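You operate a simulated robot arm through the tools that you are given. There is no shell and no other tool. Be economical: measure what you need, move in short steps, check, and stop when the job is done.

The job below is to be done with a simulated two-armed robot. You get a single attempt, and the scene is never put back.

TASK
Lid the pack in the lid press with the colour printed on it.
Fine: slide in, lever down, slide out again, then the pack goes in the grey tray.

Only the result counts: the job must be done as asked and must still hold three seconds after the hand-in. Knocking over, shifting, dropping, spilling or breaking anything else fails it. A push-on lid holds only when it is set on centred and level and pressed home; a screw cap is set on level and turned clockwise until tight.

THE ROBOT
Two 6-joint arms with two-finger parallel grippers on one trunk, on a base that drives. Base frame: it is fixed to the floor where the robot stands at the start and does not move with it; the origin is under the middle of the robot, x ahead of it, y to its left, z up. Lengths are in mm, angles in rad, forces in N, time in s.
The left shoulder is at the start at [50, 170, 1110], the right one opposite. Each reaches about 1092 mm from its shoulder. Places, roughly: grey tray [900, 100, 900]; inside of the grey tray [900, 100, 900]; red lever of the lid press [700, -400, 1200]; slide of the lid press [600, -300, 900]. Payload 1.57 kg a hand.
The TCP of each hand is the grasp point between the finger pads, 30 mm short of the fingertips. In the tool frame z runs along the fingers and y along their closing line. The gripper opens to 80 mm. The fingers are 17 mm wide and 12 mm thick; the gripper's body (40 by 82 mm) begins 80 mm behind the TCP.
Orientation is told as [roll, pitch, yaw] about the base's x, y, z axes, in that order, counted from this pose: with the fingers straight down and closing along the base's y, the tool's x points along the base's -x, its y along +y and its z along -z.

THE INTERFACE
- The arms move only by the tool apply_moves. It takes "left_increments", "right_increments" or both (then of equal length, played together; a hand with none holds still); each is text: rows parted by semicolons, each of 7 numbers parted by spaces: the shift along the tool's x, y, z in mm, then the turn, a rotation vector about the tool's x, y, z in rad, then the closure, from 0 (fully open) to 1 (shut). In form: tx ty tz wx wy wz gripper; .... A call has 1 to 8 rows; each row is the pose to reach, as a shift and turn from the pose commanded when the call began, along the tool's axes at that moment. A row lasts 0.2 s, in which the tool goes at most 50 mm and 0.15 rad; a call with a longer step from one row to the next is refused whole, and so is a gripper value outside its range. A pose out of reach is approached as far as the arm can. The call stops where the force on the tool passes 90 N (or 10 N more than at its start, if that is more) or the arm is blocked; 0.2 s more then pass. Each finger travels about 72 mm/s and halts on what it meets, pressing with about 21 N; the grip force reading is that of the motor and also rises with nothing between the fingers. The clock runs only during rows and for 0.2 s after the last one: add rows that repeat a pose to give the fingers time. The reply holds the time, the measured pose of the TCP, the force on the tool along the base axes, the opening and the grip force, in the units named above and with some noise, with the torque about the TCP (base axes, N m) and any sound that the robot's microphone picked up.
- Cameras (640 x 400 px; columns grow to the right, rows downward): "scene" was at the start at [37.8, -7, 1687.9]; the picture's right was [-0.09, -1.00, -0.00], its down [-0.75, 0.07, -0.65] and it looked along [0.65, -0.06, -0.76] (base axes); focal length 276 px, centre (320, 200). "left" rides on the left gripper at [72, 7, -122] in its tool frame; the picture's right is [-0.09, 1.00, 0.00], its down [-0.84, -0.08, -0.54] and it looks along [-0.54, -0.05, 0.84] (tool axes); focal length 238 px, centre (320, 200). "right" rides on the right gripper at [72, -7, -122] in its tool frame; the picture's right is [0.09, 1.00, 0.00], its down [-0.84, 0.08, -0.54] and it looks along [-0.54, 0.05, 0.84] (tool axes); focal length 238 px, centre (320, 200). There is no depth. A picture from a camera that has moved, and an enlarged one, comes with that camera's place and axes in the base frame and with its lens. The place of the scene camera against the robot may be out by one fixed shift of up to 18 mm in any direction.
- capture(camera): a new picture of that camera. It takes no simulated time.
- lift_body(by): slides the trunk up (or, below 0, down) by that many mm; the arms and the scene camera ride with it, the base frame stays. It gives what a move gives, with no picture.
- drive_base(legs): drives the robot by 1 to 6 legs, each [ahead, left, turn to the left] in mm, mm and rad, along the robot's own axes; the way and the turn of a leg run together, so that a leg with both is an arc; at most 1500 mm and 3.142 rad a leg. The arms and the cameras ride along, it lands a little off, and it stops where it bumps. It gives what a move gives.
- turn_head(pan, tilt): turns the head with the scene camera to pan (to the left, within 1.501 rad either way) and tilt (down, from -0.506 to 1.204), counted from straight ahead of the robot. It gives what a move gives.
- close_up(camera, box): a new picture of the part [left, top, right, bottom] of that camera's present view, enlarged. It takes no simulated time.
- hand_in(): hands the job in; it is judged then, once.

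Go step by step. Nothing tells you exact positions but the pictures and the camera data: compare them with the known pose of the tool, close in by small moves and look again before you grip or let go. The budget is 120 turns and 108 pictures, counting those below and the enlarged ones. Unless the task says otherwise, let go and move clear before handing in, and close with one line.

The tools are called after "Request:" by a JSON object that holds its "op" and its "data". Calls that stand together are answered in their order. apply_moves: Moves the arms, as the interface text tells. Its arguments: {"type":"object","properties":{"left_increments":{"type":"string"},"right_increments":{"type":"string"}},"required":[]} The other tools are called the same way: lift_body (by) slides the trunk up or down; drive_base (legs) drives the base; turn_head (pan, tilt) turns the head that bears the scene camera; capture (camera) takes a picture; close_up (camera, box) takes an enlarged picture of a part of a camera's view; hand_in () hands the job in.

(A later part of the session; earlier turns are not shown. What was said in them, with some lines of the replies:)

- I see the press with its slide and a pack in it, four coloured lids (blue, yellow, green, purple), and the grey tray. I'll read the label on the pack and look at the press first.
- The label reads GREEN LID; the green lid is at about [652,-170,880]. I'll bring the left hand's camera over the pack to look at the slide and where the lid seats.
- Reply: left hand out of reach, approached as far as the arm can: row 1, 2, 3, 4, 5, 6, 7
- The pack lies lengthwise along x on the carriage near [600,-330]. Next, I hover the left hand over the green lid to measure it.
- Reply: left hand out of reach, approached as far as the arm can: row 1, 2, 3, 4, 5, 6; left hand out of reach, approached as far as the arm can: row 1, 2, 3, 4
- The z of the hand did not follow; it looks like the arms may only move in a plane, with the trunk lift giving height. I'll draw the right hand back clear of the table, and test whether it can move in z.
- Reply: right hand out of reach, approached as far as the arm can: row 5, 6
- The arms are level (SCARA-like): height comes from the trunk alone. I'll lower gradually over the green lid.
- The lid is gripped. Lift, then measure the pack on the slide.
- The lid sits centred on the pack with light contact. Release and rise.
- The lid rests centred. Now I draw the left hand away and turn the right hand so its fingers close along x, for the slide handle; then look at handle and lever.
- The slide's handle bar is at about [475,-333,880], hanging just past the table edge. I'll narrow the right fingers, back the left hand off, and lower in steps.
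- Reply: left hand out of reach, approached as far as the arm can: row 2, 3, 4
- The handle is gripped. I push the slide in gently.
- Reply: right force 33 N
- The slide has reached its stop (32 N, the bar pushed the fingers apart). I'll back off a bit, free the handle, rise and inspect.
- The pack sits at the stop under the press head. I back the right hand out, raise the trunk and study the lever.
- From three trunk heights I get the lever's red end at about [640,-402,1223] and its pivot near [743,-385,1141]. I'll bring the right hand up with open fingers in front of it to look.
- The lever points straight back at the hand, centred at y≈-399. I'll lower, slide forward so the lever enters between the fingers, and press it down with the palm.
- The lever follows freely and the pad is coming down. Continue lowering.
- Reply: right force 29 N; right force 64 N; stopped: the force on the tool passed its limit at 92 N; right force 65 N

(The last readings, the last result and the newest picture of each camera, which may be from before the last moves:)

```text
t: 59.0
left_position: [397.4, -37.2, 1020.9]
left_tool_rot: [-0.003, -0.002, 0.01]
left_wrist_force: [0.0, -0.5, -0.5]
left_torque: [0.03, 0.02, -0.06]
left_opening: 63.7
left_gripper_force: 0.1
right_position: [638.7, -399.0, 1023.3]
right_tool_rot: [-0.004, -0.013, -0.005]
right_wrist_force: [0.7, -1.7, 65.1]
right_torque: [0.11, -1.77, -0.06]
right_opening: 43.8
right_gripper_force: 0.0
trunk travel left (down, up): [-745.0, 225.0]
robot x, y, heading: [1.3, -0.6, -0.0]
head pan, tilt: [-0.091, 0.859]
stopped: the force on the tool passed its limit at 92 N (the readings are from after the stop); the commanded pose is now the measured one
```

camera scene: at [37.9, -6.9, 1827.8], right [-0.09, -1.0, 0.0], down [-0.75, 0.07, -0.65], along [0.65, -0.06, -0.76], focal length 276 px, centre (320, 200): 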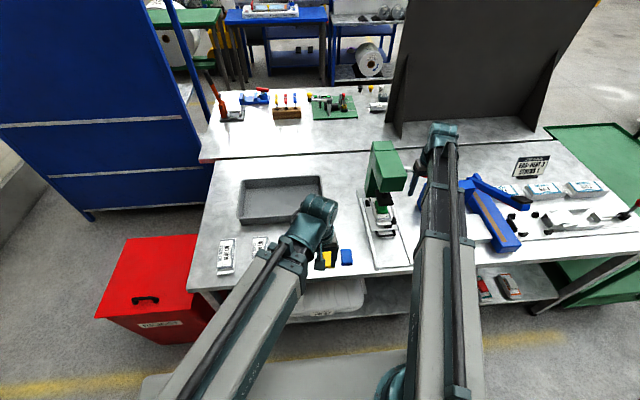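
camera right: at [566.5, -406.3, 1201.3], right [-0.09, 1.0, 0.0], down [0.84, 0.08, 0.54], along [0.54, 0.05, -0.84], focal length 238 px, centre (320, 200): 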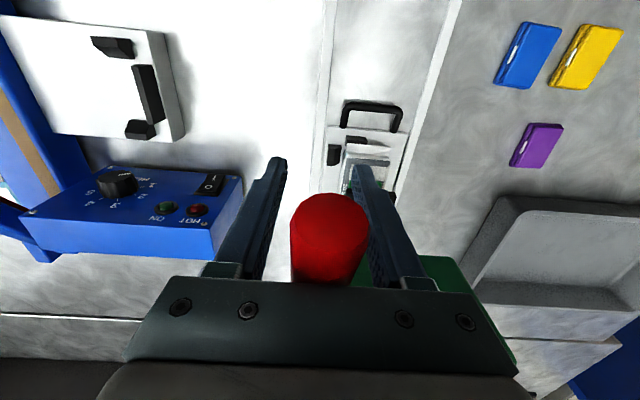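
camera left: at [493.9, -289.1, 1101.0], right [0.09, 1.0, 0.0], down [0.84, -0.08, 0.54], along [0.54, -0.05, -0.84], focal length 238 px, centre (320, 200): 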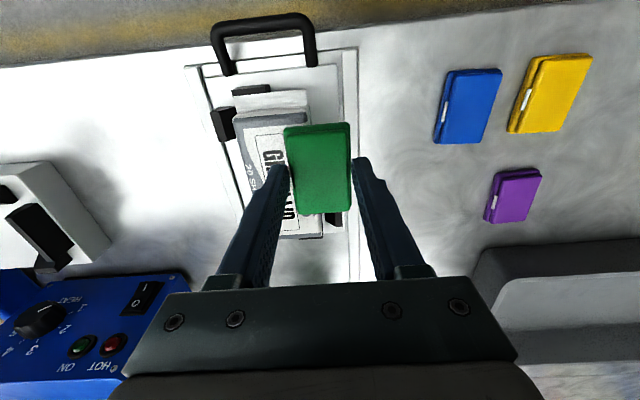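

Request:
{"op": "close_up", "data": {"camera": "scene", "box": [350, 140, 430, 230]}}

Request:
{"op": "lift_body", "data": {"by": 70}}

Request:
{"op": "close_up", "data": {"camera": "scene", "box": [340, 100, 470, 240]}}

Request:
{"op": "capture", "data": {"camera": "right"}}

```text
4.44 times, centred on (390, 185) of scene
camera zoom: at [31.9, -3.5, 1707.9], right [-0.09, -1.0, 0.0], down [-0.75, 0.07, -0.66], along [0.65, -0.06, -0.75], focal length 1226 px, centre (9, 267)
```

zoom: 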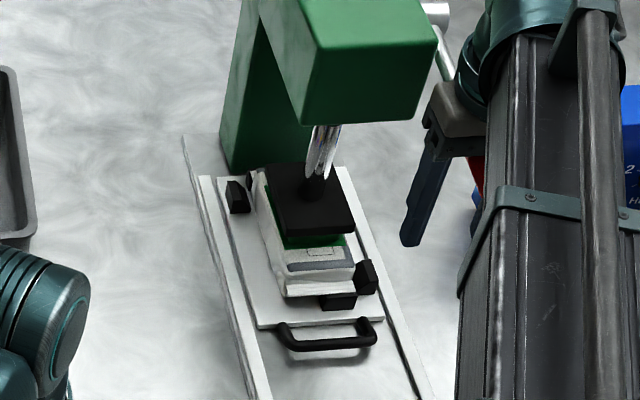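

```text
t: 60.0
left_position: [400.6, -38.8, 1089.2]
left_tool_rot: [0.001, 0.001, 0.01]
left_wrist_force: [0.1, 0.6, 1.0]
left_torque: [0.0, -0.02, 0.0]
left_opening: 64.1
left_gripper_force: 0.1
right_position: [641.5, -400.4, 1089.9]
right_tool_rot: [-0.003, -0.005, -0.002]
right_wrist_force: [-0.5, 0.7, 1.3]
right_torque: [-0.02, 0.01, -0.02]
right_opening: 44.2
right_gripper_force: 0.1
trunk travel left (down, up): [-815.0, 155.0]
robot x, y, heading: [-0.0, -0.9, 0.004]
head pan, tilt: [-0.091, 0.859]
```

```text
2.86 times, centred on (405, 170) of scene
camera zoom: at [38.0, -7.1, 1777.6], right [-0.09, -1.0, 0.0], down [-0.75, 0.07, -0.65], along [0.65, -0.06, -0.76], focal length 788 px, centre (77, 286)
```

zoom: 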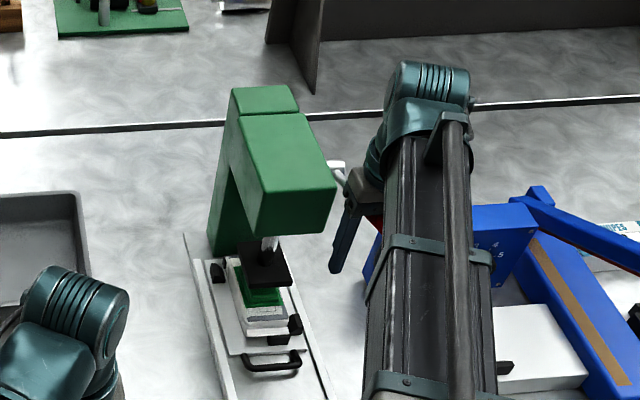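

```text
42 pictures are left
camera right: at [568.1, -407.3, 1210.6], right [-0.09, 1.0, 0.0], down [0.83, 0.08, 0.55], along [0.54, 0.05, -0.84], focal length 238 px, centre (320, 200)
```

right: 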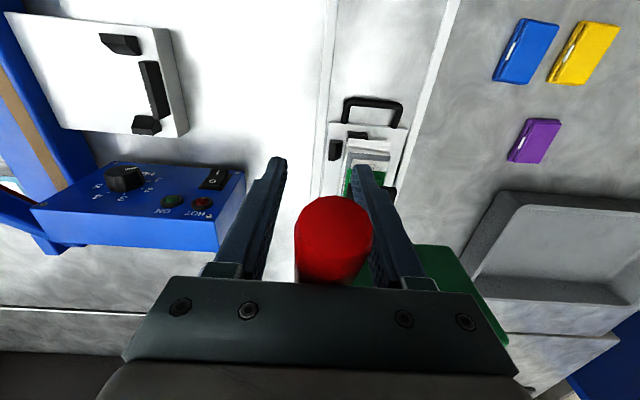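

The press bottomed at 92 N and the lever springs back up with the hand. I raise fully, and withdraw the right hand from the lever.

Request:
{"op": "lift_body", "data": {"by": 110}}

Request:
{"op": "apply_moves", "data": {"right_increments": "30 0 0 0 0 0 0.3; 65 0 0 0 0 0 0.2; 100 0 0 0 0 0 0.1; 135 0 0 0 0 0 0.1; 170 0 0 0 0 0 0.1; 200 10 0 0 0 0 0.1; 215 20 0 0 0 0 0.1; 215 20 0 0 0 0 0.1"}}

Request:
{"op": "close_up", "data": {"camera": "scene", "box": [340, 100, 470, 240]}}

```text
t: 61.5
left_position: [400.1, -40.2, 1200.3]
left_tool_rot: [0.001, 0.001, 0.011]
left_wrist_force: [-0.3, 0.3, 0.5]
left_torque: [0.01, 0.0, -0.01]
left_opening: 64.0
left_gripper_force: 0.0
right_position: [641.7, -400.5, 1199.9]
right_tool_rot: [-0.002, -0.005, -0.001]
right_wrist_force: [0.6, 0.5, -0.2]
right_torque: [0.02, 0.02, 0.02]
right_opening: 44.0
right_gripper_force: 0.1
trunk travel left (down, up): [-925.0, 45.0]
robot x, y, heading: [0.0, 1.9, -0.005]
head pan, tilt: [-0.091, 0.859]
```

```text
t: 63.2
left_position: [400.2, -38.6, 1198.7]
left_tool_rot: [0.002, 0.002, 0.011]
left_wrist_force: [-0.4, -0.2, 0.3]
left_torque: [0.01, 0.02, 0.0]
left_opening: 64.2
left_gripper_force: 0.0
right_position: [429.4, -381.0, 1199.9]
right_tool_rot: [-0.003, -0.005, -0.002]
right_wrist_force: [0.0, -0.4, 0.5]
right_torque: [0.03, -0.02, 0.01]
right_opening: 71.9
right_gripper_force: 0.0
trunk travel left (down, up): [-925.0, 45.0]
robot x, y, heading: [-0.7, -1.8, -0.0]
head pan, tilt: [-0.091, 0.859]
```

```text
2.86 times, centred on (405, 170) of scene
camera zoom: at [38.2, -7.2, 1887.6], right [-0.09, -1.0, 0.0], down [-0.75, 0.07, -0.65], along [0.65, -0.06, -0.76], focal length 788 px, centre (77, 286)
```

zoom: 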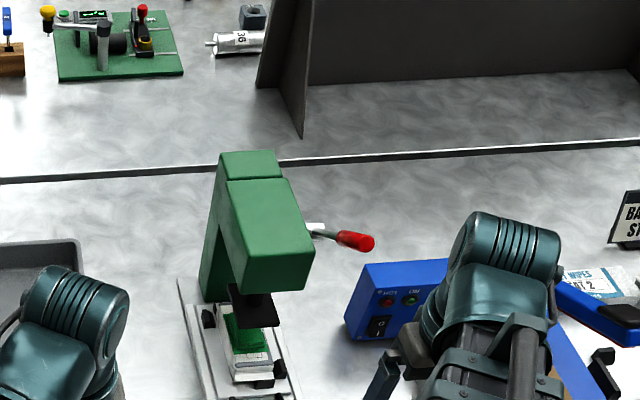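

Now back to the slide handle: turn the right hand, lower, and go over the bar.

Request:
{"op": "apply_moves", "data": {"right_increments": "0 0 0 0 0 -0.14 0.3; 0 0 0 0 0 -0.28 0.4; 0 0 0 0 0 -0.42 0.5; 0 0 0 0 0 -0.56 0.7; 0 0 0 0 0 -0.7 0.7; 0 0 0 0 0 -0.84 0.7; 0 0 0 0 0 -0.98 0.7; 0 0 0 0 0 -1.12 0.7"}}

Request:
{"op": "apply_moves", "data": {"right_increments": "0 0 0 0 0 -0.14 0.7; 0 0 0 0 0 -0.28 0.7; 0 0 0 0 0 -0.42 0.7; 0 0 0 0 0 -0.45 0.7; 0 0 0 0 0 -0.45 0.7"}}

Request:
{"op": "lift_body", "data": {"by": -250}}

Request:
{"op": "apply_moves", "data": {"right_increments": "-10 -25 0 0 0 0 0.7; -20 -60 0 0 0 0 0.7; -30 -95 0 0 0 0 0.7; -40 -130 0 0 0 0 0.7; -49 -160 0 0 0 0 0.7; -49 -180 0 0 0 0 0.7; -49 -190 0 0 0 0 0.7; -49 -190 0 0 0 0 0.7"}}

Request:
{"op": "capture", "data": {"camera": "right"}}

```text
t: 65.0
left_position: [400.4, -38.3, 1200.0]
left_tool_rot: [0.002, 0.002, 0.01]
left_wrist_force: [-0.1, 0.2, -0.2]
left_torque: [0.0, -0.01, -0.04]
left_opening: 63.7
left_gripper_force: 0.1
right_position: [427.4, -381.2, 1199.9]
right_tool_rot: [-0.008, 0.0, 1.121]
right_wrist_force: [0.0, -0.3, -0.8]
right_torque: [0.01, 0.01, -0.04]
right_opening: 24.2
right_gripper_force: 0.1
trunk travel left (down, up): [-925.0, 45.0]
robot x, y, heading: [0.7, 1.4, -0.003]
head pan, tilt: [-0.091, 0.859]
```

```text
t: 66.2
left_position: [400.5, -39.2, 1199.5]
left_tool_rot: [0.0, 0.002, 0.011]
left_wrist_force: [-0.8, 0.0, -0.2]
left_torque: [0.01, 0.01, -0.01]
left_opening: 64.0
left_gripper_force: 0.1
right_position: [427.1, -381.1, 1199.9]
right_tool_rot: [-0.006, 0.001, 1.568]
right_wrist_force: [0.1, 0.4, -0.3]
right_torque: [-0.02, -0.01, 0.01]
right_opening: 24.1
right_gripper_force: 0.0
trunk travel left (down, up): [-925.0, 45.0]
robot x, y, heading: [-0.3, -0.1, 0.001]
head pan, tilt: [-0.091, 0.859]
```

```text
t: 68.8
left_position: [400.1, -39.9, 949.2]
left_tool_rot: [0.001, 0.002, 0.009]
left_wrist_force: [0.1, -0.2, -0.1]
left_torque: [-0.02, 0.0, 0.01]
left_opening: 64.0
left_gripper_force: 0.0
right_position: [427.7, -381.1, 949.8]
right_tool_rot: [-0.008, 0.002, 1.566]
right_wrist_force: [0.0, -0.1, 0.1]
right_torque: [0.03, 0.01, 0.01]
right_opening: 23.8
right_gripper_force: 0.0
trunk travel left (down, up): [-675.0, 295.0]
robot x, y, heading: [0.0, -0.7, 0.001]
head pan, tilt: [-0.091, 0.859]
```

```text
t: 70.6
left_position: [399.8, -37.1, 948.4]
left_tool_rot: [0.002, 0.002, 0.011]
left_wrist_force: [-0.2, 0.3, -0.3]
left_torque: [0.01, -0.02, -0.03]
left_opening: 64.0
left_gripper_force: 0.0
right_position: [617.9, -332.8, 950.4]
right_tool_rot: [-0.007, 0.0, 1.568]
right_wrist_force: [-0.5, 0.4, -0.6]
right_torque: [0.0, 0.0, -0.01]
right_opening: 24.4
right_gripper_force: 0.1
right hand out of reach, approached as far as the arm can: row 5
trunk travel left (down, up): [-675.0, 295.0]
robot x, y, heading: [-0.5, -1.1, 0.002]
head pan, tilt: [-0.091, 0.859]
```

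```text
40 pictures are left
camera right: at [623.2, -404.5, 1071.3], right [-1.0, -0.09, -0.01], down [-0.08, 0.84, 0.54], along [-0.04, 0.54, -0.84], focal length 238 px, centre (320, 200)
```

right: 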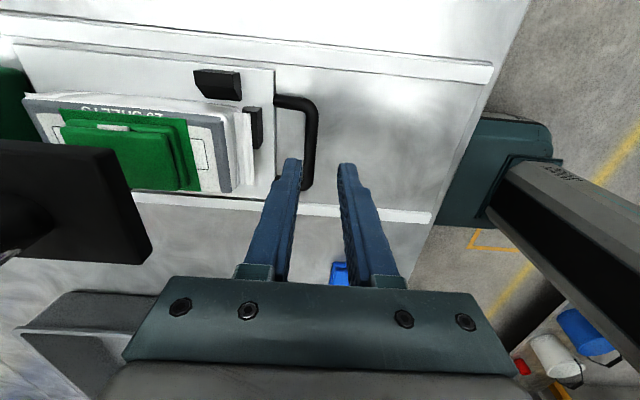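

Request:
{"op": "apply_moves", "data": {"right_increments": "0 -5 0 0 0 0 0.7; 0 -9.5 0 0 0 0 0.7; 0 -9.5 0 0 0 0 0.7"}}

Request:
{"op": "lift_body", "data": {"by": -30}}

Request:
{"op": "capture", "data": {"camera": "right"}}

```text
t: 71.4
left_position: [400.0, -38.7, 949.1]
left_tool_rot: [0.001, 0.002, 0.008]
left_wrist_force: [0.4, -0.4, 0.8]
left_torque: [0.03, 0.01, 0.01]
left_opening: 64.2
left_gripper_force: 0.0
right_position: [627.0, -332.9, 948.5]
right_tool_rot: [-0.005, 0.001, 1.567]
right_wrist_force: [0.9, -0.2, 0.0]
right_torque: [-0.01, -0.02, 0.01]
right_opening: 24.1
right_gripper_force: 0.1
trunk travel left (down, up): [-675.0, 295.0]
robot x, y, heading: [4.5, -0.5, 0.004]
head pan, tilt: [-0.091, 0.859]
```

```text
t: 72.2
left_position: [400.1, -38.3, 919.6]
left_tool_rot: [0.0, 0.001, 0.01]
left_wrist_force: [-0.7, 1.3, 0.0]
left_torque: [-0.01, -0.02, -0.01]
left_opening: 64.0
left_gripper_force: 0.1
right_position: [627.7, -332.7, 920.1]
right_tool_rot: [-0.007, 0.002, 1.568]
right_wrist_force: [-0.5, -0.5, 0.2]
right_torque: [0.0, -0.02, -0.01]
right_opening: 24.0
right_gripper_force: 0.1
trunk travel left (down, up): [-645.0, 325.0]
robot x, y, heading: [-0.5, 3.7, 0.0]
head pan, tilt: [-0.091, 0.859]
```

```text
39 pictures are left
camera right: at [632.7, -404.1, 1041.3], right [-1.0, -0.09, -0.01], down [-0.08, 0.84, 0.54], along [-0.04, 0.54, -0.84], focal length 238 px, centre (320, 200)
```

right: 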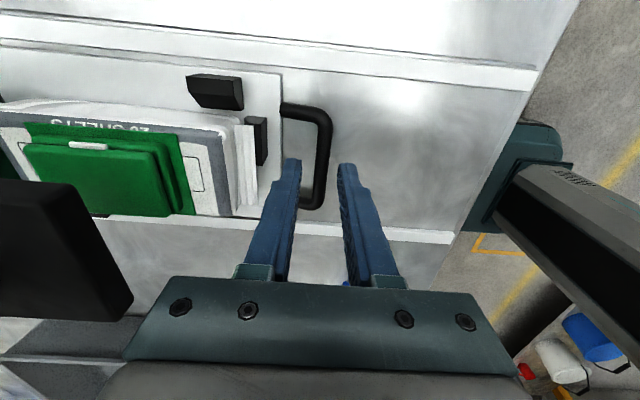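

Request:
{"op": "lift_body", "data": {"by": -15}}

Request:
{"op": "apply_moves", "data": {"right_increments": "0 0 0 0 0 0 0.8; 0 0 0 0 0 0 0.9; 0 0 0 0 0 0 0.95; 0 0 0 0 0 0 0.95"}}

Request:
{"op": "apply_moves", "data": {"right_increments": "0 5 0 0 0 0 0.95; 0.3 13 0 0 0 0 0.95; 0.5 22 0 0 0 0 0.95; 0.5 31 0 0 0 0 0.95; 0.5 40 0 0 0 0 0.95; 0.5 48 0 0 0 0 0.95; 0.5 55 0 0 0 0 0.95; 0.5 60 0 0 0 0 0.95"}}

Request:
{"op": "capture", "data": {"camera": "right"}}

```text
t: 72.8
left_position: [399.7, -39.2, 905.3]
left_tool_rot: [0.0, 0.002, 0.012]
left_wrist_force: [-0.2, -0.5, 0.9]
left_torque: [-0.03, 0.0, 0.02]
left_opening: 64.1
left_gripper_force: 0.0
right_position: [627.6, -330.2, 904.1]
right_tool_rot: [-0.007, 0.001, 1.566]
right_wrist_force: [0.5, 0.3, -0.4]
right_torque: [0.0, 0.01, -0.05]
right_opening: 24.2
right_gripper_force: 0.0
trunk travel left (down, up): [-630.0, 340.0]
robot x, y, heading: [-1.4, -2.8, -0.002]
head pan, tilt: [-0.091, 0.859]
```

```text
t: 73.8
left_position: [399.7, -39.1, 904.8]
left_tool_rot: [0.002, 0.001, 0.011]
left_wrist_force: [0.0, -0.1, 0.1]
left_torque: [-0.01, -0.01, 0.0]
left_opening: 63.8
left_gripper_force: 0.1
right_position: [627.3, -332.2, 904.6]
right_tool_rot: [-0.006, 0.002, 1.567]
right_wrist_force: [-9.1, 1.1, -4.2]
right_torque: [-0.15, 0.18, 0.08]
right_opening: 10.0
right_gripper_force: 28.2
trunk travel left (down, up): [-630.0, 340.0]
robot x, y, heading: [0.1, 3.6, 0.0]
head pan, tilt: [-0.091, 0.859]
```

```text
t: 75.6
left_position: [399.0, -38.3, 904.8]
left_tool_rot: [0.001, 0.003, 0.01]
left_wrist_force: [-0.1, 0.0, -0.2]
left_torque: [-0.01, 0.03, -0.03]
left_opening: 63.9
left_gripper_force: 0.1
right_position: [567.6, -331.9, 904.7]
right_tool_rot: [-0.007, 0.004, 1.567]
right_wrist_force: [1.1, -0.1, 3.8]
right_torque: [-0.43, -0.03, 0.08]
right_opening: 9.7
right_gripper_force: 28.2
trunk travel left (down, up): [-630.0, 340.0]
robot x, y, heading: [-4.1, -1.1, -0.004]
head pan, tilt: [-0.091, 0.859]
```

```text
38 pictures are left
camera right: at [572.6, -404.0, 1026.4], right [-1.0, -0.09, -0.01], down [-0.08, 0.84, 0.54], along [-0.04, 0.54, -0.84], focal length 238 px, centre (320, 200)
```

right: 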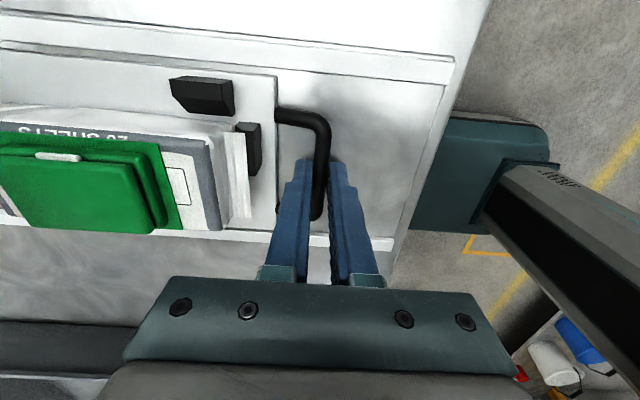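

Request:
{"op": "apply_moves", "data": {"right_increments": "0 6 0 0 0 0 0.95; 0 16 0 0 0 0 0.95; 0 27 0 0 0 0 0.95; 0 38 0 0 0 0 0.95; 0 49 0 0 0 0 0.95; 0 60 0 0 0 0 0.95; 0 67 0 0 0 0 0.95; 0 72 0 0 0 0 0.95"}}

Request:
{"op": "apply_moves", "data": {"right_increments": "0 5 0 0 0 0 0.95; 0 10 0 0 0 0 0.95; 0 14 0 0 0 0 0.95; 0 17 0 0 0 0 0.95; 0 19 0 0 0 0 0.95; 0 20 0 0 0 0 0.95"}}

Request:
{"op": "capture", "data": {"camera": "right"}}

```text
t: 77.4
left_position: [400.5, -38.8, 903.8]
left_tool_rot: [0.002, 0.002, 0.01]
left_wrist_force: [0.7, 0.6, 0.3]
left_torque: [-0.01, 0.01, 0.0]
left_opening: 63.8
left_gripper_force: 0.0
right_position: [496.5, -333.2, 905.3]
right_tool_rot: [-0.006, 0.002, 1.567]
right_wrist_force: [1.7, -6.0, 7.2]
right_torque: [0.16, -0.05, 0.09]
right_opening: 9.8
right_gripper_force: 28.0
trunk travel left (down, up): [-630.0, 340.0]
robot x, y, heading: [-0.3, 1.8, -0.001]
head pan, tilt: [-0.091, 0.859]
```

```text
t: 78.8
left_position: [400.4, -38.6, 905.2]
left_tool_rot: [0.002, 0.001, 0.01]
left_wrist_force: [-0.5, -0.2, -0.6]
left_torque: [0.01, -0.03, 0.02]
left_opening: 64.0
left_gripper_force: 0.2
right_position: [476.5, -332.2, 905.2]
right_tool_rot: [-0.007, 0.004, 1.567]
right_wrist_force: [9.0, -10.2, 15.2]
right_torque: [-0.34, -0.2, 0.07]
right_opening: 9.4
right_gripper_force: 28.1
trunk travel left (down, up): [-630.0, 340.0]
robot x, y, heading: [-1.8, 0.2, -0.003]
head pan, tilt: [-0.091, 0.859]
```

```text
37 pictures are left
camera right: at [481.2, -404.0, 1026.4], right [-1.0, -0.09, -0.01], down [-0.08, 0.84, 0.54], along [-0.04, 0.54, -0.84], focal length 238 px, centre (320, 200)
```

right: 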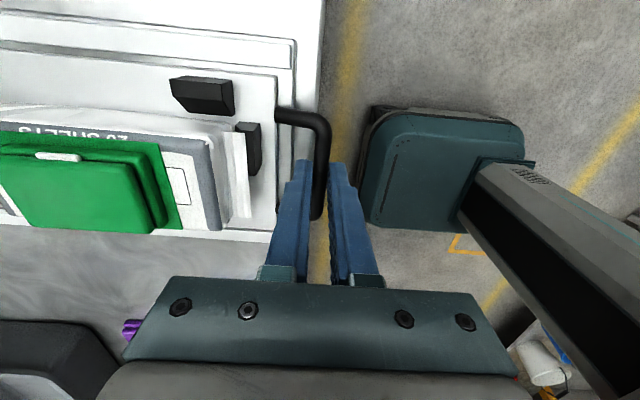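

The slide is out at its stop again with the lid in place. Release the handle, rise and withdraw the right hand clear of the table.

Request:
{"op": "apply_moves", "data": {"right_increments": "0 0 0 0 0 0 0.8; 0 0 0 0 0 0 0.7; 0 0 0 0 0 0 0.7; 0 0 0 0 0 0 0.7"}}

Request:
{"op": "lift_body", "data": {"by": 90}}

Request:
{"op": "apply_moves", "data": {"right_increments": "25 25 0 0 0 0 0.7; 50 50 0 0 0 0 0.7; 80 75 0 0 0 0 0.7; 110 100 0 0 0 0 0.7; 140 125 0 0 0 0 0.7; 170 150 0 0 0 0 0.7; 200 170 0 0 0 0 0.7; 210 175 0 0 0 0 0.7"}}

Request:
{"op": "close_up", "data": {"camera": "scene", "box": [350, 130, 450, 260]}}

```text
t: 79.8
left_position: [400.3, -39.8, 905.0]
left_tool_rot: [0.002, 0.003, 0.012]
left_wrist_force: [0.6, 0.0, 0.8]
left_torque: [-0.05, -0.01, 0.04]
left_opening: 64.2
left_gripper_force: 0.0
right_position: [476.0, -331.7, 904.6]
right_tool_rot: [-0.005, 0.004, 1.567]
right_wrist_force: [-0.1, -0.1, 0.3]
right_torque: [0.0, 0.01, 0.04]
right_opening: 23.8
right_gripper_force: 0.1
trunk travel left (down, up): [-630.0, 340.0]
robot x, y, heading: [0.6, -2.9, -0.004]
head pan, tilt: [-0.091, 0.859]
```

```text
t: 81.1
left_position: [400.2, -38.9, 994.6]
left_tool_rot: [0.001, 0.002, 0.009]
left_wrist_force: [-0.1, -0.5, -0.5]
left_torque: [-0.01, -0.01, 0.0]
left_opening: 64.1
left_gripper_force: 0.1
right_position: [475.8, -332.0, 994.3]
right_tool_rot: [-0.006, 0.002, 1.566]
right_wrist_force: [-0.1, 0.8, -0.2]
right_torque: [0.01, -0.02, -0.01]
right_opening: 23.8
right_gripper_force: 0.1
trunk travel left (down, up): [-720.0, 250.0]
robot x, y, heading: [-0.3, -1.3, -0.002]
head pan, tilt: [-0.091, 0.859]
```

```text
t: 82.9
left_position: [401.4, -38.9, 994.1]
left_tool_rot: [0.002, 0.002, 0.01]
left_wrist_force: [0.2, -0.7, -0.8]
left_torque: [-0.01, 0.01, 0.04]
left_opening: 63.8
left_gripper_force: 0.1
right_position: [298.6, -541.5, 992.8]
right_tool_rot: [-0.006, 0.001, 1.569]
right_wrist_force: [-0.3, 0.5, 0.0]
right_torque: [0.02, 0.0, 0.01]
right_opening: 24.2
right_gripper_force: 0.1
trunk travel left (down, up): [-720.0, 250.0]
robot x, y, heading: [1.5, 1.2, 0.0]
head pan, tilt: [-0.091, 0.859]
```

```text
3.08 times, centred on (400, 195) of scene
camera zoom: at [37.9, -7.1, 1682.6], right [-0.09, -1.0, 0.0], down [-0.75, 0.07, -0.65], along [0.65, -0.06, -0.76], focal length 849 px, centre (74, 215)
```

zoom: 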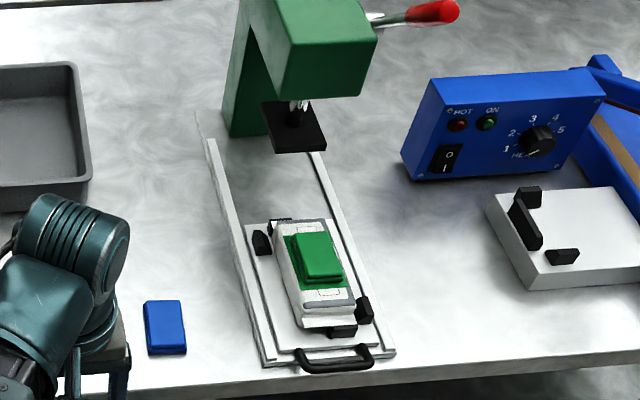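

Request:
{"op": "apply_moves", "data": {"left_increments": "-25 -20 0 0 0 0 0; -50 -50 0 0 0 0 0; -75 -80 0 0 0 0 0; -100 -110 0 0 0 0 0; -130 -140 0 0 0 0 0; -130 -140 0 0 0 0 0"}}

```text
t: 84.3
left_position: [526.6, -173.5, 994.8]
left_tool_rot: [0.003, 0.002, 0.012]
left_wrist_force: [0.6, 0.4, -0.3]
left_torque: [0.0, 0.02, -0.04]
left_opening: 80.1
left_gripper_force: 0.0
right_position: [298.6, -540.7, 994.0]
right_tool_rot: [-0.006, 0.003, 1.566]
right_wrist_force: [0.1, 0.3, 0.6]
right_torque: [-0.01, -0.01, -0.05]
right_opening: 24.0
right_gripper_force: 0.0
trunk travel left (down, up): [-720.0, 250.0]
robot x, y, heading: [-2.5, 1.4, 0.002]
head pan, tilt: [-0.091, 0.859]
```

Request:
{"op": "apply_moves", "data": {"left_increments": "-12 -38 0 0 0 0 0; -25 -76 0 0 0 0 0; -40 -115 0 0 0 0 0; -55 -156 0 0 0 0 0; -55 -156 0 0 0 0 0"}}

Request:
{"op": "close_up", "data": {"camera": "left", "box": [220, 40, 420, 240]}}

```text
t: 85.5
left_position: [590.0, -331.3, 993.9]
left_tool_rot: [0.0, 0.0, 0.01]
left_wrist_force: [-0.1, -0.1, -0.4]
left_torque: [-0.01, 0.01, -0.02]
left_opening: 80.0
left_gripper_force: 0.0
right_position: [299.5, -539.0, 993.9]
right_tool_rot: [-0.009, 0.001, 1.567]
right_wrist_force: [-0.5, -0.2, -0.3]
right_torque: [-0.01, 0.01, -0.02]
right_opening: 23.7
right_gripper_force: 0.0
trunk travel left (down, up): [-720.0, 250.0]
robot x, y, heading: [1.6, -2.3, 0.003]
head pan, tilt: [-0.091, 0.859]
```

```text
2.00 times, centred on (320, 140) of left
camera zoom: at [517.1, -325.8, 1117.0], right [0.08, 1.0, 0.0], down [0.84, -0.07, 0.54], along [0.54, -0.04, -0.84], focal length 477 px, centre (320, 320)
```

zoom: 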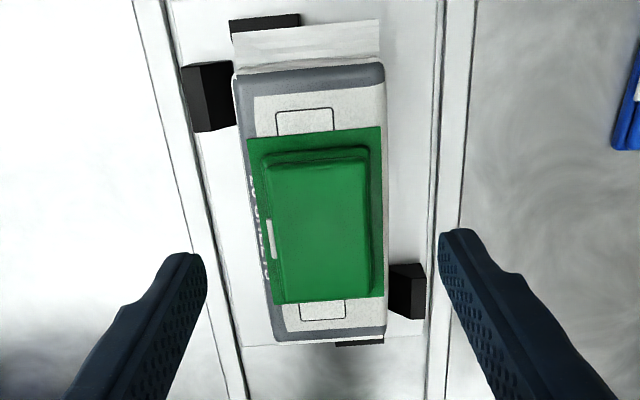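

A green flange now shows bonded onto the pack, centred. I'll now lower the left hand to grip the pack across its width, between the stop blocks.

Request:
{"op": "apply_moves", "data": {"left_increments": "-4.5 1.3 0 0 0 0 0.1; -4.5 1.3 0 0 0 0 0.1"}}

Request:
{"op": "lift_body", "data": {"by": -55}}

Request:
{"op": "close_up", "data": {"camera": "left", "box": [210, 40, 430, 260]}}

```text
t: 86.1
left_position: [594.3, -330.9, 995.5]
left_tool_rot: [0.002, 0.002, 0.01]
left_wrist_force: [0.2, -0.7, -0.4]
left_torque: [-0.04, -0.02, 0.0]
left_opening: 72.0
left_gripper_force: 0.1
right_position: [299.8, -540.6, 993.4]
right_tool_rot: [-0.007, 0.002, 1.567]
right_wrist_force: [0.1, 0.6, -0.2]
right_torque: [0.01, -0.02, -0.01]
right_opening: 23.9
right_gripper_force: 0.1
trunk travel left (down, up): [-720.0, 250.0]
robot x, y, heading: [-0.5, -0.5, 0.005]
head pan, tilt: [-0.091, 0.859]
```

```text
t: 87.0
left_position: [593.3, -331.1, 939.1]
left_tool_rot: [0.002, 0.003, 0.011]
left_wrist_force: [0.7, 0.4, -0.6]
left_torque: [0.01, -0.01, -0.04]
left_opening: 71.8
left_gripper_force: 0.1
right_position: [299.9, -541.6, 939.6]
right_tool_rot: [-0.007, 0.002, 1.567]
right_wrist_force: [0.6, 0.0, 0.2]
right_torque: [0.02, 0.0, -0.01]
right_opening: 23.9
right_gripper_force: 0.0
trunk travel left (down, up): [-665.0, 305.0]
robot x, y, heading: [0.2, -1.0, 0.004]
head pan, tilt: [-0.091, 0.859]
```

```text
1.82 times, centred on (320, 150) of left
camera zoom: at [521.6, -324.9, 1062.0], right [0.08, 1.0, 0.0], down [0.84, -0.07, 0.54], along [0.54, -0.04, -0.84], focal length 433 px, centre (320, 291)
```

zoom: 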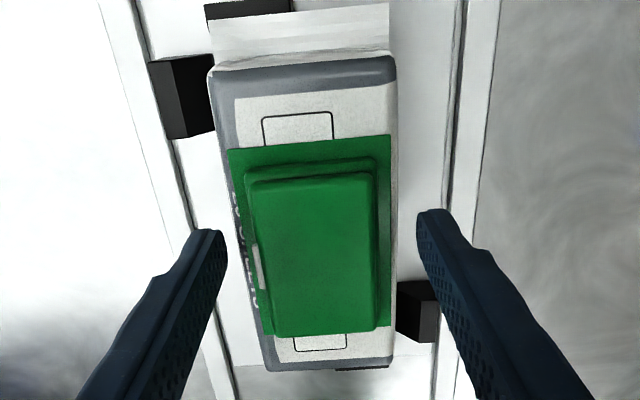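

Request:
{"op": "lift_body", "data": {"by": -14}}

Request:
{"op": "apply_moves", "data": {"left_increments": "0 0 0 0 0 0 0.2; 0 0 0 0 0 0 0.3; 0 0 0 0 0 0 0.4; 0 0 0 0 0 0 0.5; 0 0 0 0 0 0 0.5; 0 0 0 0 0 0 0.5"}}

Request:
{"op": "close_up", "data": {"camera": "left", "box": [210, 40, 430, 260]}}

```text
t: 87.6
left_position: [593.0, -329.9, 926.1]
left_tool_rot: [0.001, 0.0, 0.011]
left_wrist_force: [0.4, 0.0, -0.3]
left_torque: [0.01, 0.01, 0.0]
left_opening: 72.0
left_gripper_force: 0.1
right_position: [298.6, -541.2, 924.9]
right_tool_rot: [-0.005, 0.002, 1.567]
right_wrist_force: [1.4, 0.0, -0.3]
right_torque: [0.01, -0.03, 0.01]
right_opening: 24.2
right_gripper_force: 0.1
trunk travel left (down, up): [-651.0, 319.0]
robot x, y, heading: [-0.9, 2.2, 0.006]
head pan, tilt: [-0.091, 0.859]
```

```text
t: 89.0
left_position: [593.2, -330.1, 925.1]
left_tool_rot: [0.003, 0.001, 0.013]
left_wrist_force: [0.4, -1.0, -1.1]
left_torque: [0.0, -0.03, 0.0]
left_opening: 63.3
left_gripper_force: 21.1
right_position: [298.8, -541.6, 925.2]
right_tool_rot: [-0.007, 0.002, 1.568]
right_wrist_force: [0.4, -0.2, -0.4]
right_torque: [0.03, -0.01, 0.04]
right_opening: 23.9
right_gripper_force: 0.0
trunk travel left (down, up): [-651.0, 319.0]
robot x, y, heading: [-0.8, 3.5, 0.001]
head pan, tilt: [-0.091, 0.859]
```

```text
1.82 times, centred on (320, 150) of left
camera zoom: at [521.7, -325.0, 1047.9], right [0.08, 1.0, 0.0], down [0.84, -0.07, 0.54], along [0.54, -0.04, -0.84], focal length 433 px, centre (320, 291)
```

zoom: 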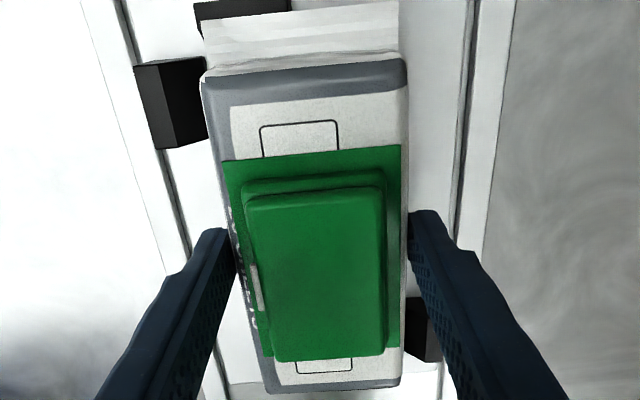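

The pack is gripped (63 mm). Lift a little and check.

Request:
{"op": "lift_body", "data": {"by": 25}}

Request:
{"op": "capture", "data": {"camera": "left"}}

Request:
{"op": "close_up", "data": {"camera": "scene", "box": [350, 130, 450, 260]}}

```text
t: 89.8
left_position: [594.6, -329.5, 949.9]
left_tool_rot: [0.003, 0.002, 0.011]
left_wrist_force: [0.5, -0.2, -1.7]
left_torque: [0.01, 0.01, -0.02]
left_opening: 63.4
left_gripper_force: 20.7
right_position: [299.1, -540.3, 950.6]
right_tool_rot: [-0.007, 0.001, 1.568]
right_wrist_force: [-0.1, -0.2, 0.7]
right_torque: [-0.01, 0.01, -0.05]
right_opening: 24.0
right_gripper_force: 0.1
trunk travel left (down, up): [-676.0, 294.0]
robot x, y, heading: [1.6, -1.1, -0.002]
head pan, tilt: [-0.091, 0.859]
```

```text
32 pictures are left
camera left: at [521.8, -325.1, 1072.8], right [0.08, 1.0, 0.0], down [0.84, -0.07, 0.54], along [0.54, -0.04, -0.84], focal length 238 px, centre (320, 200)
```

left: 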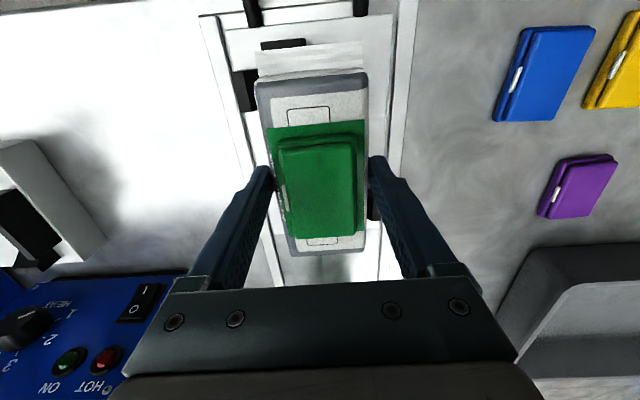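

```text
3.08 times, centred on (400, 195) of scene
camera zoom: at [38.2, -7.3, 1638.7], right [-0.09, -1.0, 0.0], down [-0.75, 0.07, -0.65], along [0.65, -0.06, -0.76], focal length 849 px, centre (74, 215)
```

zoom: 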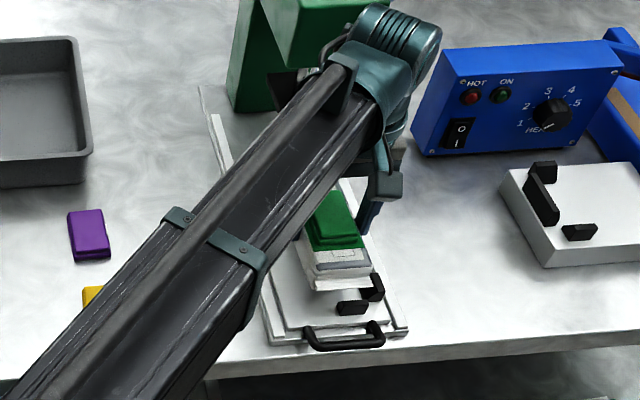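

Request:
{"op": "lift_body", "data": {"by": 30}}

Request:
{"op": "apply_moves", "data": {"left_increments": "5 20 0 0 0 0 0.5; 10 45 0 0 0 0 0.5; 10 75 0 0 0 0 0.5; 10 105 0 0 0 0 0.5; 10 140 0 0 0 0 0.5; 10 170 0 0 0 0 0.5; 10 190 0 0 0 0 0.5; 10 200 0 0 0 0 0.5"}}

Request:
{"op": "lift_body", "data": {"by": 40}}

Request:
{"op": "capture", "data": {"camera": "left"}}

Request:
{"op": "capture", "data": {"camera": "scene"}}

```text
t: 90.5
left_position: [594.2, -329.7, 981.0]
left_tool_rot: [0.002, 0.001, 0.01]
left_wrist_force: [-0.8, 0.2, -0.3]
left_torque: [0.04, -0.02, 0.01]
left_opening: 63.5
left_gripper_force: 21.3
right_position: [298.4, -540.0, 980.6]
right_tool_rot: [-0.005, 0.003, 1.568]
right_wrist_force: [0.6, 0.6, 0.4]
right_torque: [-0.02, 0.0, 0.03]
right_opening: 24.1
right_gripper_force: 0.0
trunk travel left (down, up): [-706.0, 264.0]
robot x, y, heading: [-1.3, -2.6, -0.001]
head pan, tilt: [-0.091, 0.859]
```

```text
t: 92.3
left_position: [582.1, -130.4, 980.7]
left_tool_rot: [0.0, 0.001, 0.01]
left_wrist_force: [-0.1, 0.5, -1.3]
left_torque: [0.01, 0.03, 0.01]
left_opening: 63.4
left_gripper_force: 21.2
right_position: [297.9, -539.8, 980.5]
right_tool_rot: [-0.006, 0.0, 1.567]
right_wrist_force: [0.3, 0.2, 0.2]
right_torque: [0.03, 0.0, -0.04]
right_opening: 24.0
right_gripper_force: 0.1
trunk travel left (down, up): [-706.0, 264.0]
robot x, y, heading: [-3.2, 3.6, -0.0]
head pan, tilt: [-0.091, 0.859]
```

```text
t: 93.1
left_position: [582.8, -132.2, 1019.4]
left_tool_rot: [0.003, 0.001, 0.012]
left_wrist_force: [-0.9, 0.1, -2.2]
left_torque: [-0.01, -0.01, -0.03]
left_opening: 63.8
left_gripper_force: 20.4
right_position: [300.2, -540.0, 1020.2]
right_tool_rot: [-0.006, 0.002, 1.568]
right_wrist_force: [-0.4, -0.3, 0.3]
right_torque: [0.0, 0.01, 0.01]
right_opening: 24.2
right_gripper_force: 0.1
trunk travel left (down, up): [-746.0, 224.0]
robot x, y, heading: [0.6, -3.6, -0.002]
head pan, tilt: [-0.091, 0.859]
```

```text
30 pictures are left
camera left: at [510.2, -126.3, 1142.8], right [0.08, 1.0, 0.0], down [0.84, -0.07, 0.54], along [0.54, -0.04, -0.84], focal length 238 px, centre (320, 200)
```

left: 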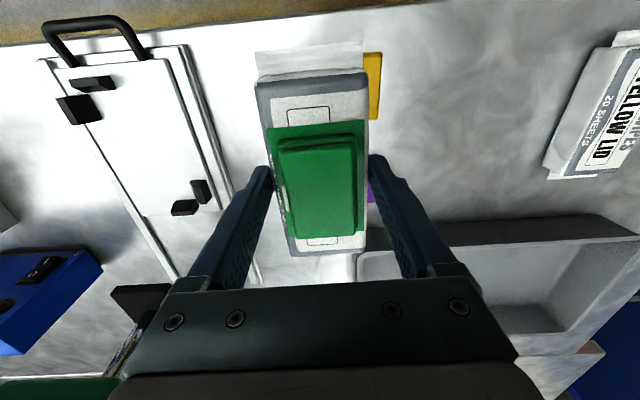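

```text
29 pictures are left
camera scene: at [38.3, -7.3, 1708.6], right [-0.09, -1.0, 0.0], down [-0.75, 0.07, -0.65], along [0.65, -0.06, -0.76], focal length 276 px, centre (320, 200)
```

scene: 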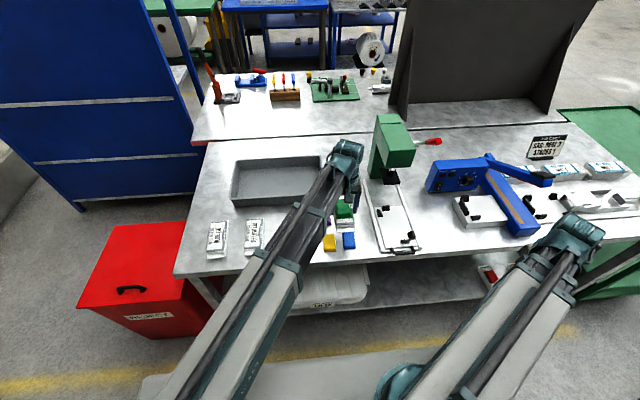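

Request:
{"op": "apply_moves", "data": {"left_increments": "-15 30 0 0 0 0 0.5; -40 60 0 0 0 0 0.5; -75 90 0 0 0 0 0.5; -110 120 0 0 0 0 0.5; -145 145 0 0 0 0 0.5; -180 170 0 0 0 0 0.5; -210 190 0 0 0 0 0.5; -240 200 0 0 0 0 0.5"}}

Request:
{"op": "apply_moves", "data": {"left_increments": "-20 0 0 0 0 0 0.5; -35 0 0 0 0 0 0.5; -45 0 0 0 0 0 0.5; -45 0 0 0 0 0 0.5"}}

Request:
{"op": "capture", "data": {"camera": "left"}}

Request:
{"op": "close_up", "data": {"camera": "scene", "box": [190, 120, 370, 260]}}

```text
t: 94.9
left_position: [821.1, 71.7, 1019.8]
left_tool_rot: [0.001, 0.002, 0.01]
left_wrist_force: [1.2, 0.0, -0.8]
left_torque: [0.06, 0.01, -0.03]
left_opening: 63.4
left_gripper_force: 21.2
left hand out of reach, approached as far as the arm can: row 3, 7, 8
right_position: [298.5, -539.9, 1020.0]
right_tool_rot: [-0.005, 0.002, 1.568]
right_wrist_force: [0.0, 0.2, 0.4]
right_torque: [0.01, 0.0, 0.02]
right_opening: 24.0
right_gripper_force: 0.1
trunk travel left (down, up): [-746.0, 224.0]
robot x, y, heading: [-0.6, -3.1, -0.002]
head pan, tilt: [-0.091, 0.859]
```

```text
t: 95.9
left_position: [864.6, 71.5, 1020.7]
left_tool_rot: [0.002, 0.002, 0.01]
left_wrist_force: [-1.2, 0.3, -1.0]
left_torque: [0.03, -0.03, 0.01]
left_opening: 63.4
left_gripper_force: 21.1
left hand out of reach, approached as far as the arm can: row 3, 4
right_position: [299.9, -539.2, 1021.8]
right_tool_rot: [-0.005, 0.002, 1.566]
right_wrist_force: [0.0, -0.4, 0.3]
right_torque: [0.0, -0.02, 0.02]
right_opening: 24.2
right_gripper_force: 0.0
trunk travel left (down, up): [-746.0, 224.0]
robot x, y, heading: [0.7, 2.0, -0.007]
head pan, tilt: [-0.091, 0.859]
```

```text
28 pictures are left
camera left: at [792.4, 76.3, 1142.8], right [0.08, 1.0, 0.0], down [0.84, -0.07, 0.54], along [0.54, -0.04, -0.84], focal length 238 px, centre (320, 200)
```

left: 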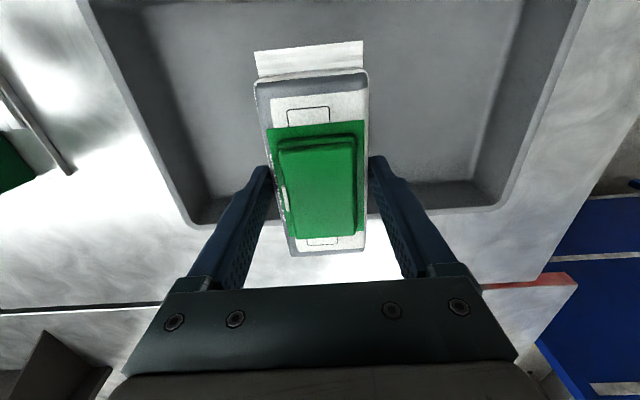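

```text
2.86 times, centred on (280, 190) of scene
camera zoom: at [38.2, -7.0, 1708.6], right [-0.09, -1.0, 0.0], down [-0.75, 0.07, -0.65], along [0.65, -0.06, -0.76], focal length 788 px, centre (434, 229)
```

zoom: 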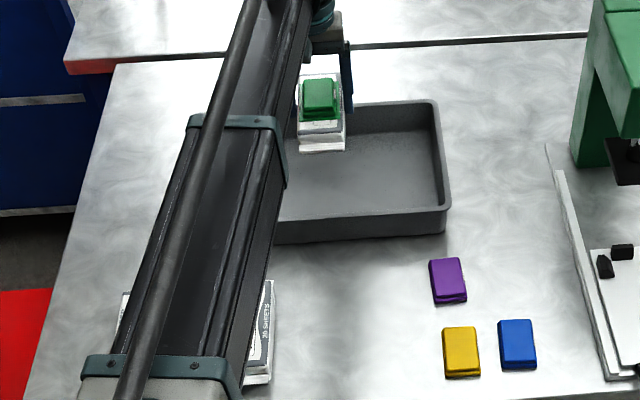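

The pack hangs fully within the tray's outline. Lower it in.

Request:
{"op": "lift_body", "data": {"by": -60}}

Request:
{"op": "lift_body", "data": {"by": -40}}

Request:
{"op": "capture", "data": {"camera": "left"}}

Request:
{"op": "close_up", "data": {"camera": "scene", "box": [190, 120, 370, 260]}}

```text
t: 96.9
left_position: [864.1, 69.9, 959.5]
left_tool_rot: [0.002, 0.001, 0.01]
left_wrist_force: [-0.5, -0.3, -0.8]
left_torque: [0.01, 0.03, -0.03]
left_opening: 63.4
left_gripper_force: 20.9
right_position: [298.8, -539.8, 959.9]
right_tool_rot: [-0.005, 0.002, 1.567]
right_wrist_force: [-0.5, -0.1, 0.1]
right_torque: [0.0, 0.0, 0.01]
right_opening: 23.9
right_gripper_force: 0.1
trunk travel left (down, up): [-686.0, 284.0]
robot x, y, heading: [2.4, -3.2, -0.002]
head pan, tilt: [-0.091, 0.859]
```

```text
t: 97.8
left_position: [864.2, 71.8, 920.2]
left_tool_rot: [0.0, 0.002, 0.011]
left_wrist_force: [-0.1, -0.5, -1.1]
left_torque: [-0.03, 0.03, 0.0]
left_opening: 63.1
left_gripper_force: 20.7
right_position: [298.4, -539.8, 921.1]
right_tool_rot: [-0.007, 0.002, 1.568]
right_wrist_force: [0.1, 0.5, -0.9]
right_torque: [-0.02, -0.02, 0.0]
right_opening: 24.1
right_gripper_force: 0.1
trunk travel left (down, up): [-646.0, 324.0]
robot x, y, heading: [6.2, -2.1, -0.003]
head pan, tilt: [-0.091, 0.859]
```

```text
26 pictures are left
camera left: at [792.2, 76.2, 1042.9], right [0.08, 1.0, 0.0], down [0.84, -0.07, 0.54], along [0.54, -0.04, -0.84], focal length 238 px, centre (320, 200)
```

left: 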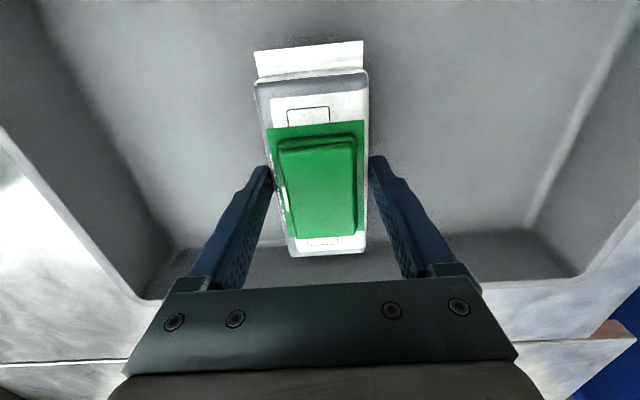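

```text
2.86 times, centred on (280, 190) of scene
camera zoom: at [38.0, -7.0, 1608.6], right [-0.09, -1.0, 0.0], down [-0.75, 0.07, -0.65], along [0.65, -0.06, -0.76], focal length 788 px, centre (434, 229)
```

zoom: 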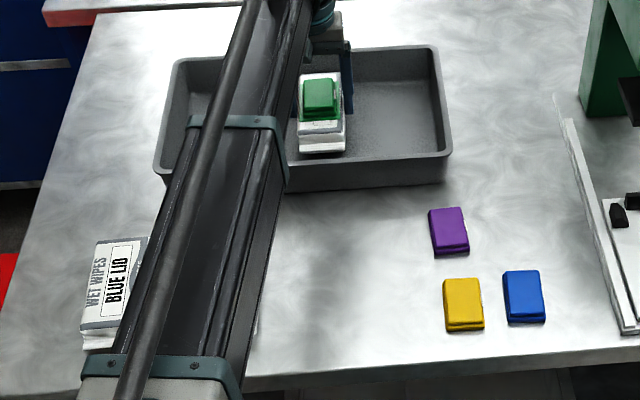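

Request:
{"op": "lift_body", "data": {"by": -6}}

Request:
{"op": "lift_body", "data": {"by": -4}}

Request:
{"op": "lift_body", "data": {"by": -3}}

```text
t: 98.3
left_position: [863.5, 71.6, 915.3]
left_tool_rot: [0.003, 0.002, 0.011]
left_wrist_force: [-0.5, -1.0, -1.3]
left_torque: [-0.01, -0.01, -0.01]
left_opening: 63.4
left_gripper_force: 20.7
right_position: [299.4, -539.4, 915.9]
right_tool_rot: [-0.004, 0.001, 1.568]
right_wrist_force: [-0.4, -0.8, 0.2]
right_torque: [-0.01, 0.02, 0.02]
right_opening: 23.8
right_gripper_force: 0.0
trunk travel left (down, up): [-640.0, 330.0]
robot x, y, heading: [2.7, -1.3, 0.004]
head pan, tilt: [-0.091, 0.859]
```

```text
t: 98.8
left_position: [864.0, 69.7, 911.0]
left_tool_rot: [0.001, -0.001, 0.011]
left_wrist_force: [1.8, 0.0, 10.2]
left_torque: [-0.02, -0.29, -0.05]
left_opening: 63.4
left_gripper_force: 20.7
right_position: [298.1, -540.1, 911.7]
right_tool_rot: [-0.007, 0.001, 1.567]
right_wrist_force: [-0.1, -0.3, -0.2]
right_torque: [0.0, -0.01, 0.0]
right_opening: 23.9
right_gripper_force: 0.1
trunk travel left (down, up): [-636.0, 334.0]
robot x, y, heading: [0.1, 0.8, -0.004]
head pan, tilt: [-0.091, 0.859]
```

```text
t: 99.4
left_position: [861.6, 70.6, 907.9]
left_tool_rot: [0.003, 0.002, 0.011]
left_wrist_force: [0.2, 0.2, 5.8]
left_torque: [-0.04, -0.13, -0.05]
left_opening: 63.7
left_gripper_force: 20.9
right_position: [297.8, -540.9, 907.2]
right_tool_rot: [-0.008, 0.001, 1.567]
right_wrist_force: [0.2, -0.3, 0.0]
right_torque: [-0.01, -0.02, 0.01]
right_opening: 24.0
right_gripper_force: 0.2
trunk travel left (down, up): [-633.0, 337.0]
robot x, y, heading: [2.5, 0.0, -0.002]
head pan, tilt: [-0.091, 0.859]
```

The pack stands on the tray floor. Release, rise and check.

Request:
{"op": "apply_moves", "data": {"left_increments": "0 0 0 0 0 0 0.15; 0 0 0 0 0 0 0.05; 0 0 0 0 0 0 0; 0 0 0 0 0 0 0"}}

Request:
{"op": "lift_body", "data": {"by": 130}}

Request:
{"op": "apply_moves", "data": {"left_increments": "30 0 0 0 0 0 0; 65 0 0 0 0 0 0; 100 0 0 0 0 0 0; 135 0 0 0 0 0 0; 170 0 0 0 0 0 0; 205 0 0 0 0 0 0; 240 0 0 0 0 0 0; 250 0 0 0 0 0 0"}}

Request:
{"op": "capture", "data": {"camera": "left"}}

Request:
{"op": "capture", "data": {"camera": "scene"}}

```text
t: 100.4
left_position: [863.7, 71.5, 907.6]
left_tool_rot: [0.002, 0.003, 0.012]
left_wrist_force: [-0.2, -0.2, 0.2]
left_torque: [-0.01, -0.01, -0.02]
left_opening: 80.1
left_gripper_force: 0.1
right_position: [299.2, -540.8, 906.1]
right_tool_rot: [-0.007, 0.003, 1.568]
right_wrist_force: [-0.5, -0.5, 0.7]
right_torque: [0.01, 0.01, -0.03]
right_opening: 23.7
right_gripper_force: 0.1
trunk travel left (down, up): [-633.0, 337.0]
robot x, y, heading: [-1.8, -0.4, -0.001]
head pan, tilt: [-0.091, 0.859]
```

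```text
t: 101.9
left_position: [864.1, 71.8, 1037.3]
left_tool_rot: [0.001, 0.002, 0.011]
left_wrist_force: [-0.2, 0.4, -0.1]
left_torque: [0.04, -0.03, 0.01]
left_opening: 80.0
left_gripper_force: 0.1
right_position: [299.6, -540.5, 1037.2]
right_tool_rot: [-0.004, 0.002, 1.567]
right_wrist_force: [0.6, 0.1, -0.1]
right_torque: [-0.01, 0.05, -0.01]
right_opening: 23.9
right_gripper_force: 0.0
trunk travel left (down, up): [-763.0, 207.0]
robot x, y, heading: [0.4, 0.6, 0.001]
head pan, tilt: [-0.091, 0.859]
```

```text
t: 103.7
left_position: [613.3, 67.0, 1036.8]
left_tool_rot: [0.003, 0.003, 0.01]
left_wrist_force: [0.1, -0.2, 0.8]
left_torque: [-0.01, 0.03, -0.05]
left_opening: 80.0
left_gripper_force: 0.0
right_position: [298.7, -541.8, 1037.0]
right_tool_rot: [-0.007, 0.002, 1.567]
right_wrist_force: [-0.4, 0.1, 0.6]
right_torque: [-0.01, 0.03, -0.02]
right_opening: 24.1
right_gripper_force: 0.0
trunk travel left (down, up): [-763.0, 207.0]
robot x, y, heading: [1.6, -0.2, -0.0]
head pan, tilt: [-0.091, 0.859]
```

```text
24 pictures are left
camera left: at [542.0, 72.4, 1159.9], right [0.08, 1.0, 0.0], down [0.84, -0.07, 0.54], along [0.54, -0.04, -0.84], focal length 238 px, centre (320, 200)
```

left: 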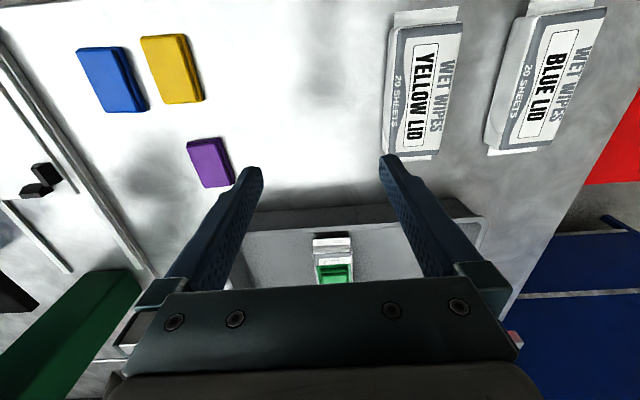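

```text
23 pictures are left
camera scene: at [38.0, -7.1, 1725.6], right [-0.09, -1.0, 0.0], down [-0.75, 0.07, -0.65], along [0.65, -0.06, -0.76], focal length 276 px, centre (320, 200)
```

scene: 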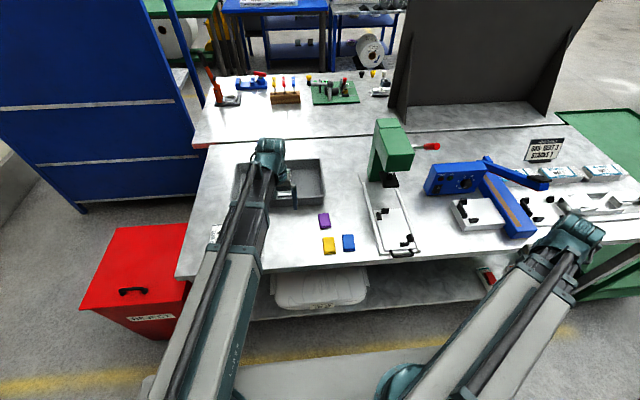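

The lidded pack lies in the grey tray, the slide is out, the lever is back up, and nothing else has moved. Handing in.

Request:
{"op": "hand_in", "data": {}}

```text
The job is handed in.
```

The pack marked GREEN LID now has the green lid pressed on and is in the grey tray. The slide is out and the lever is up; the job is handed in.
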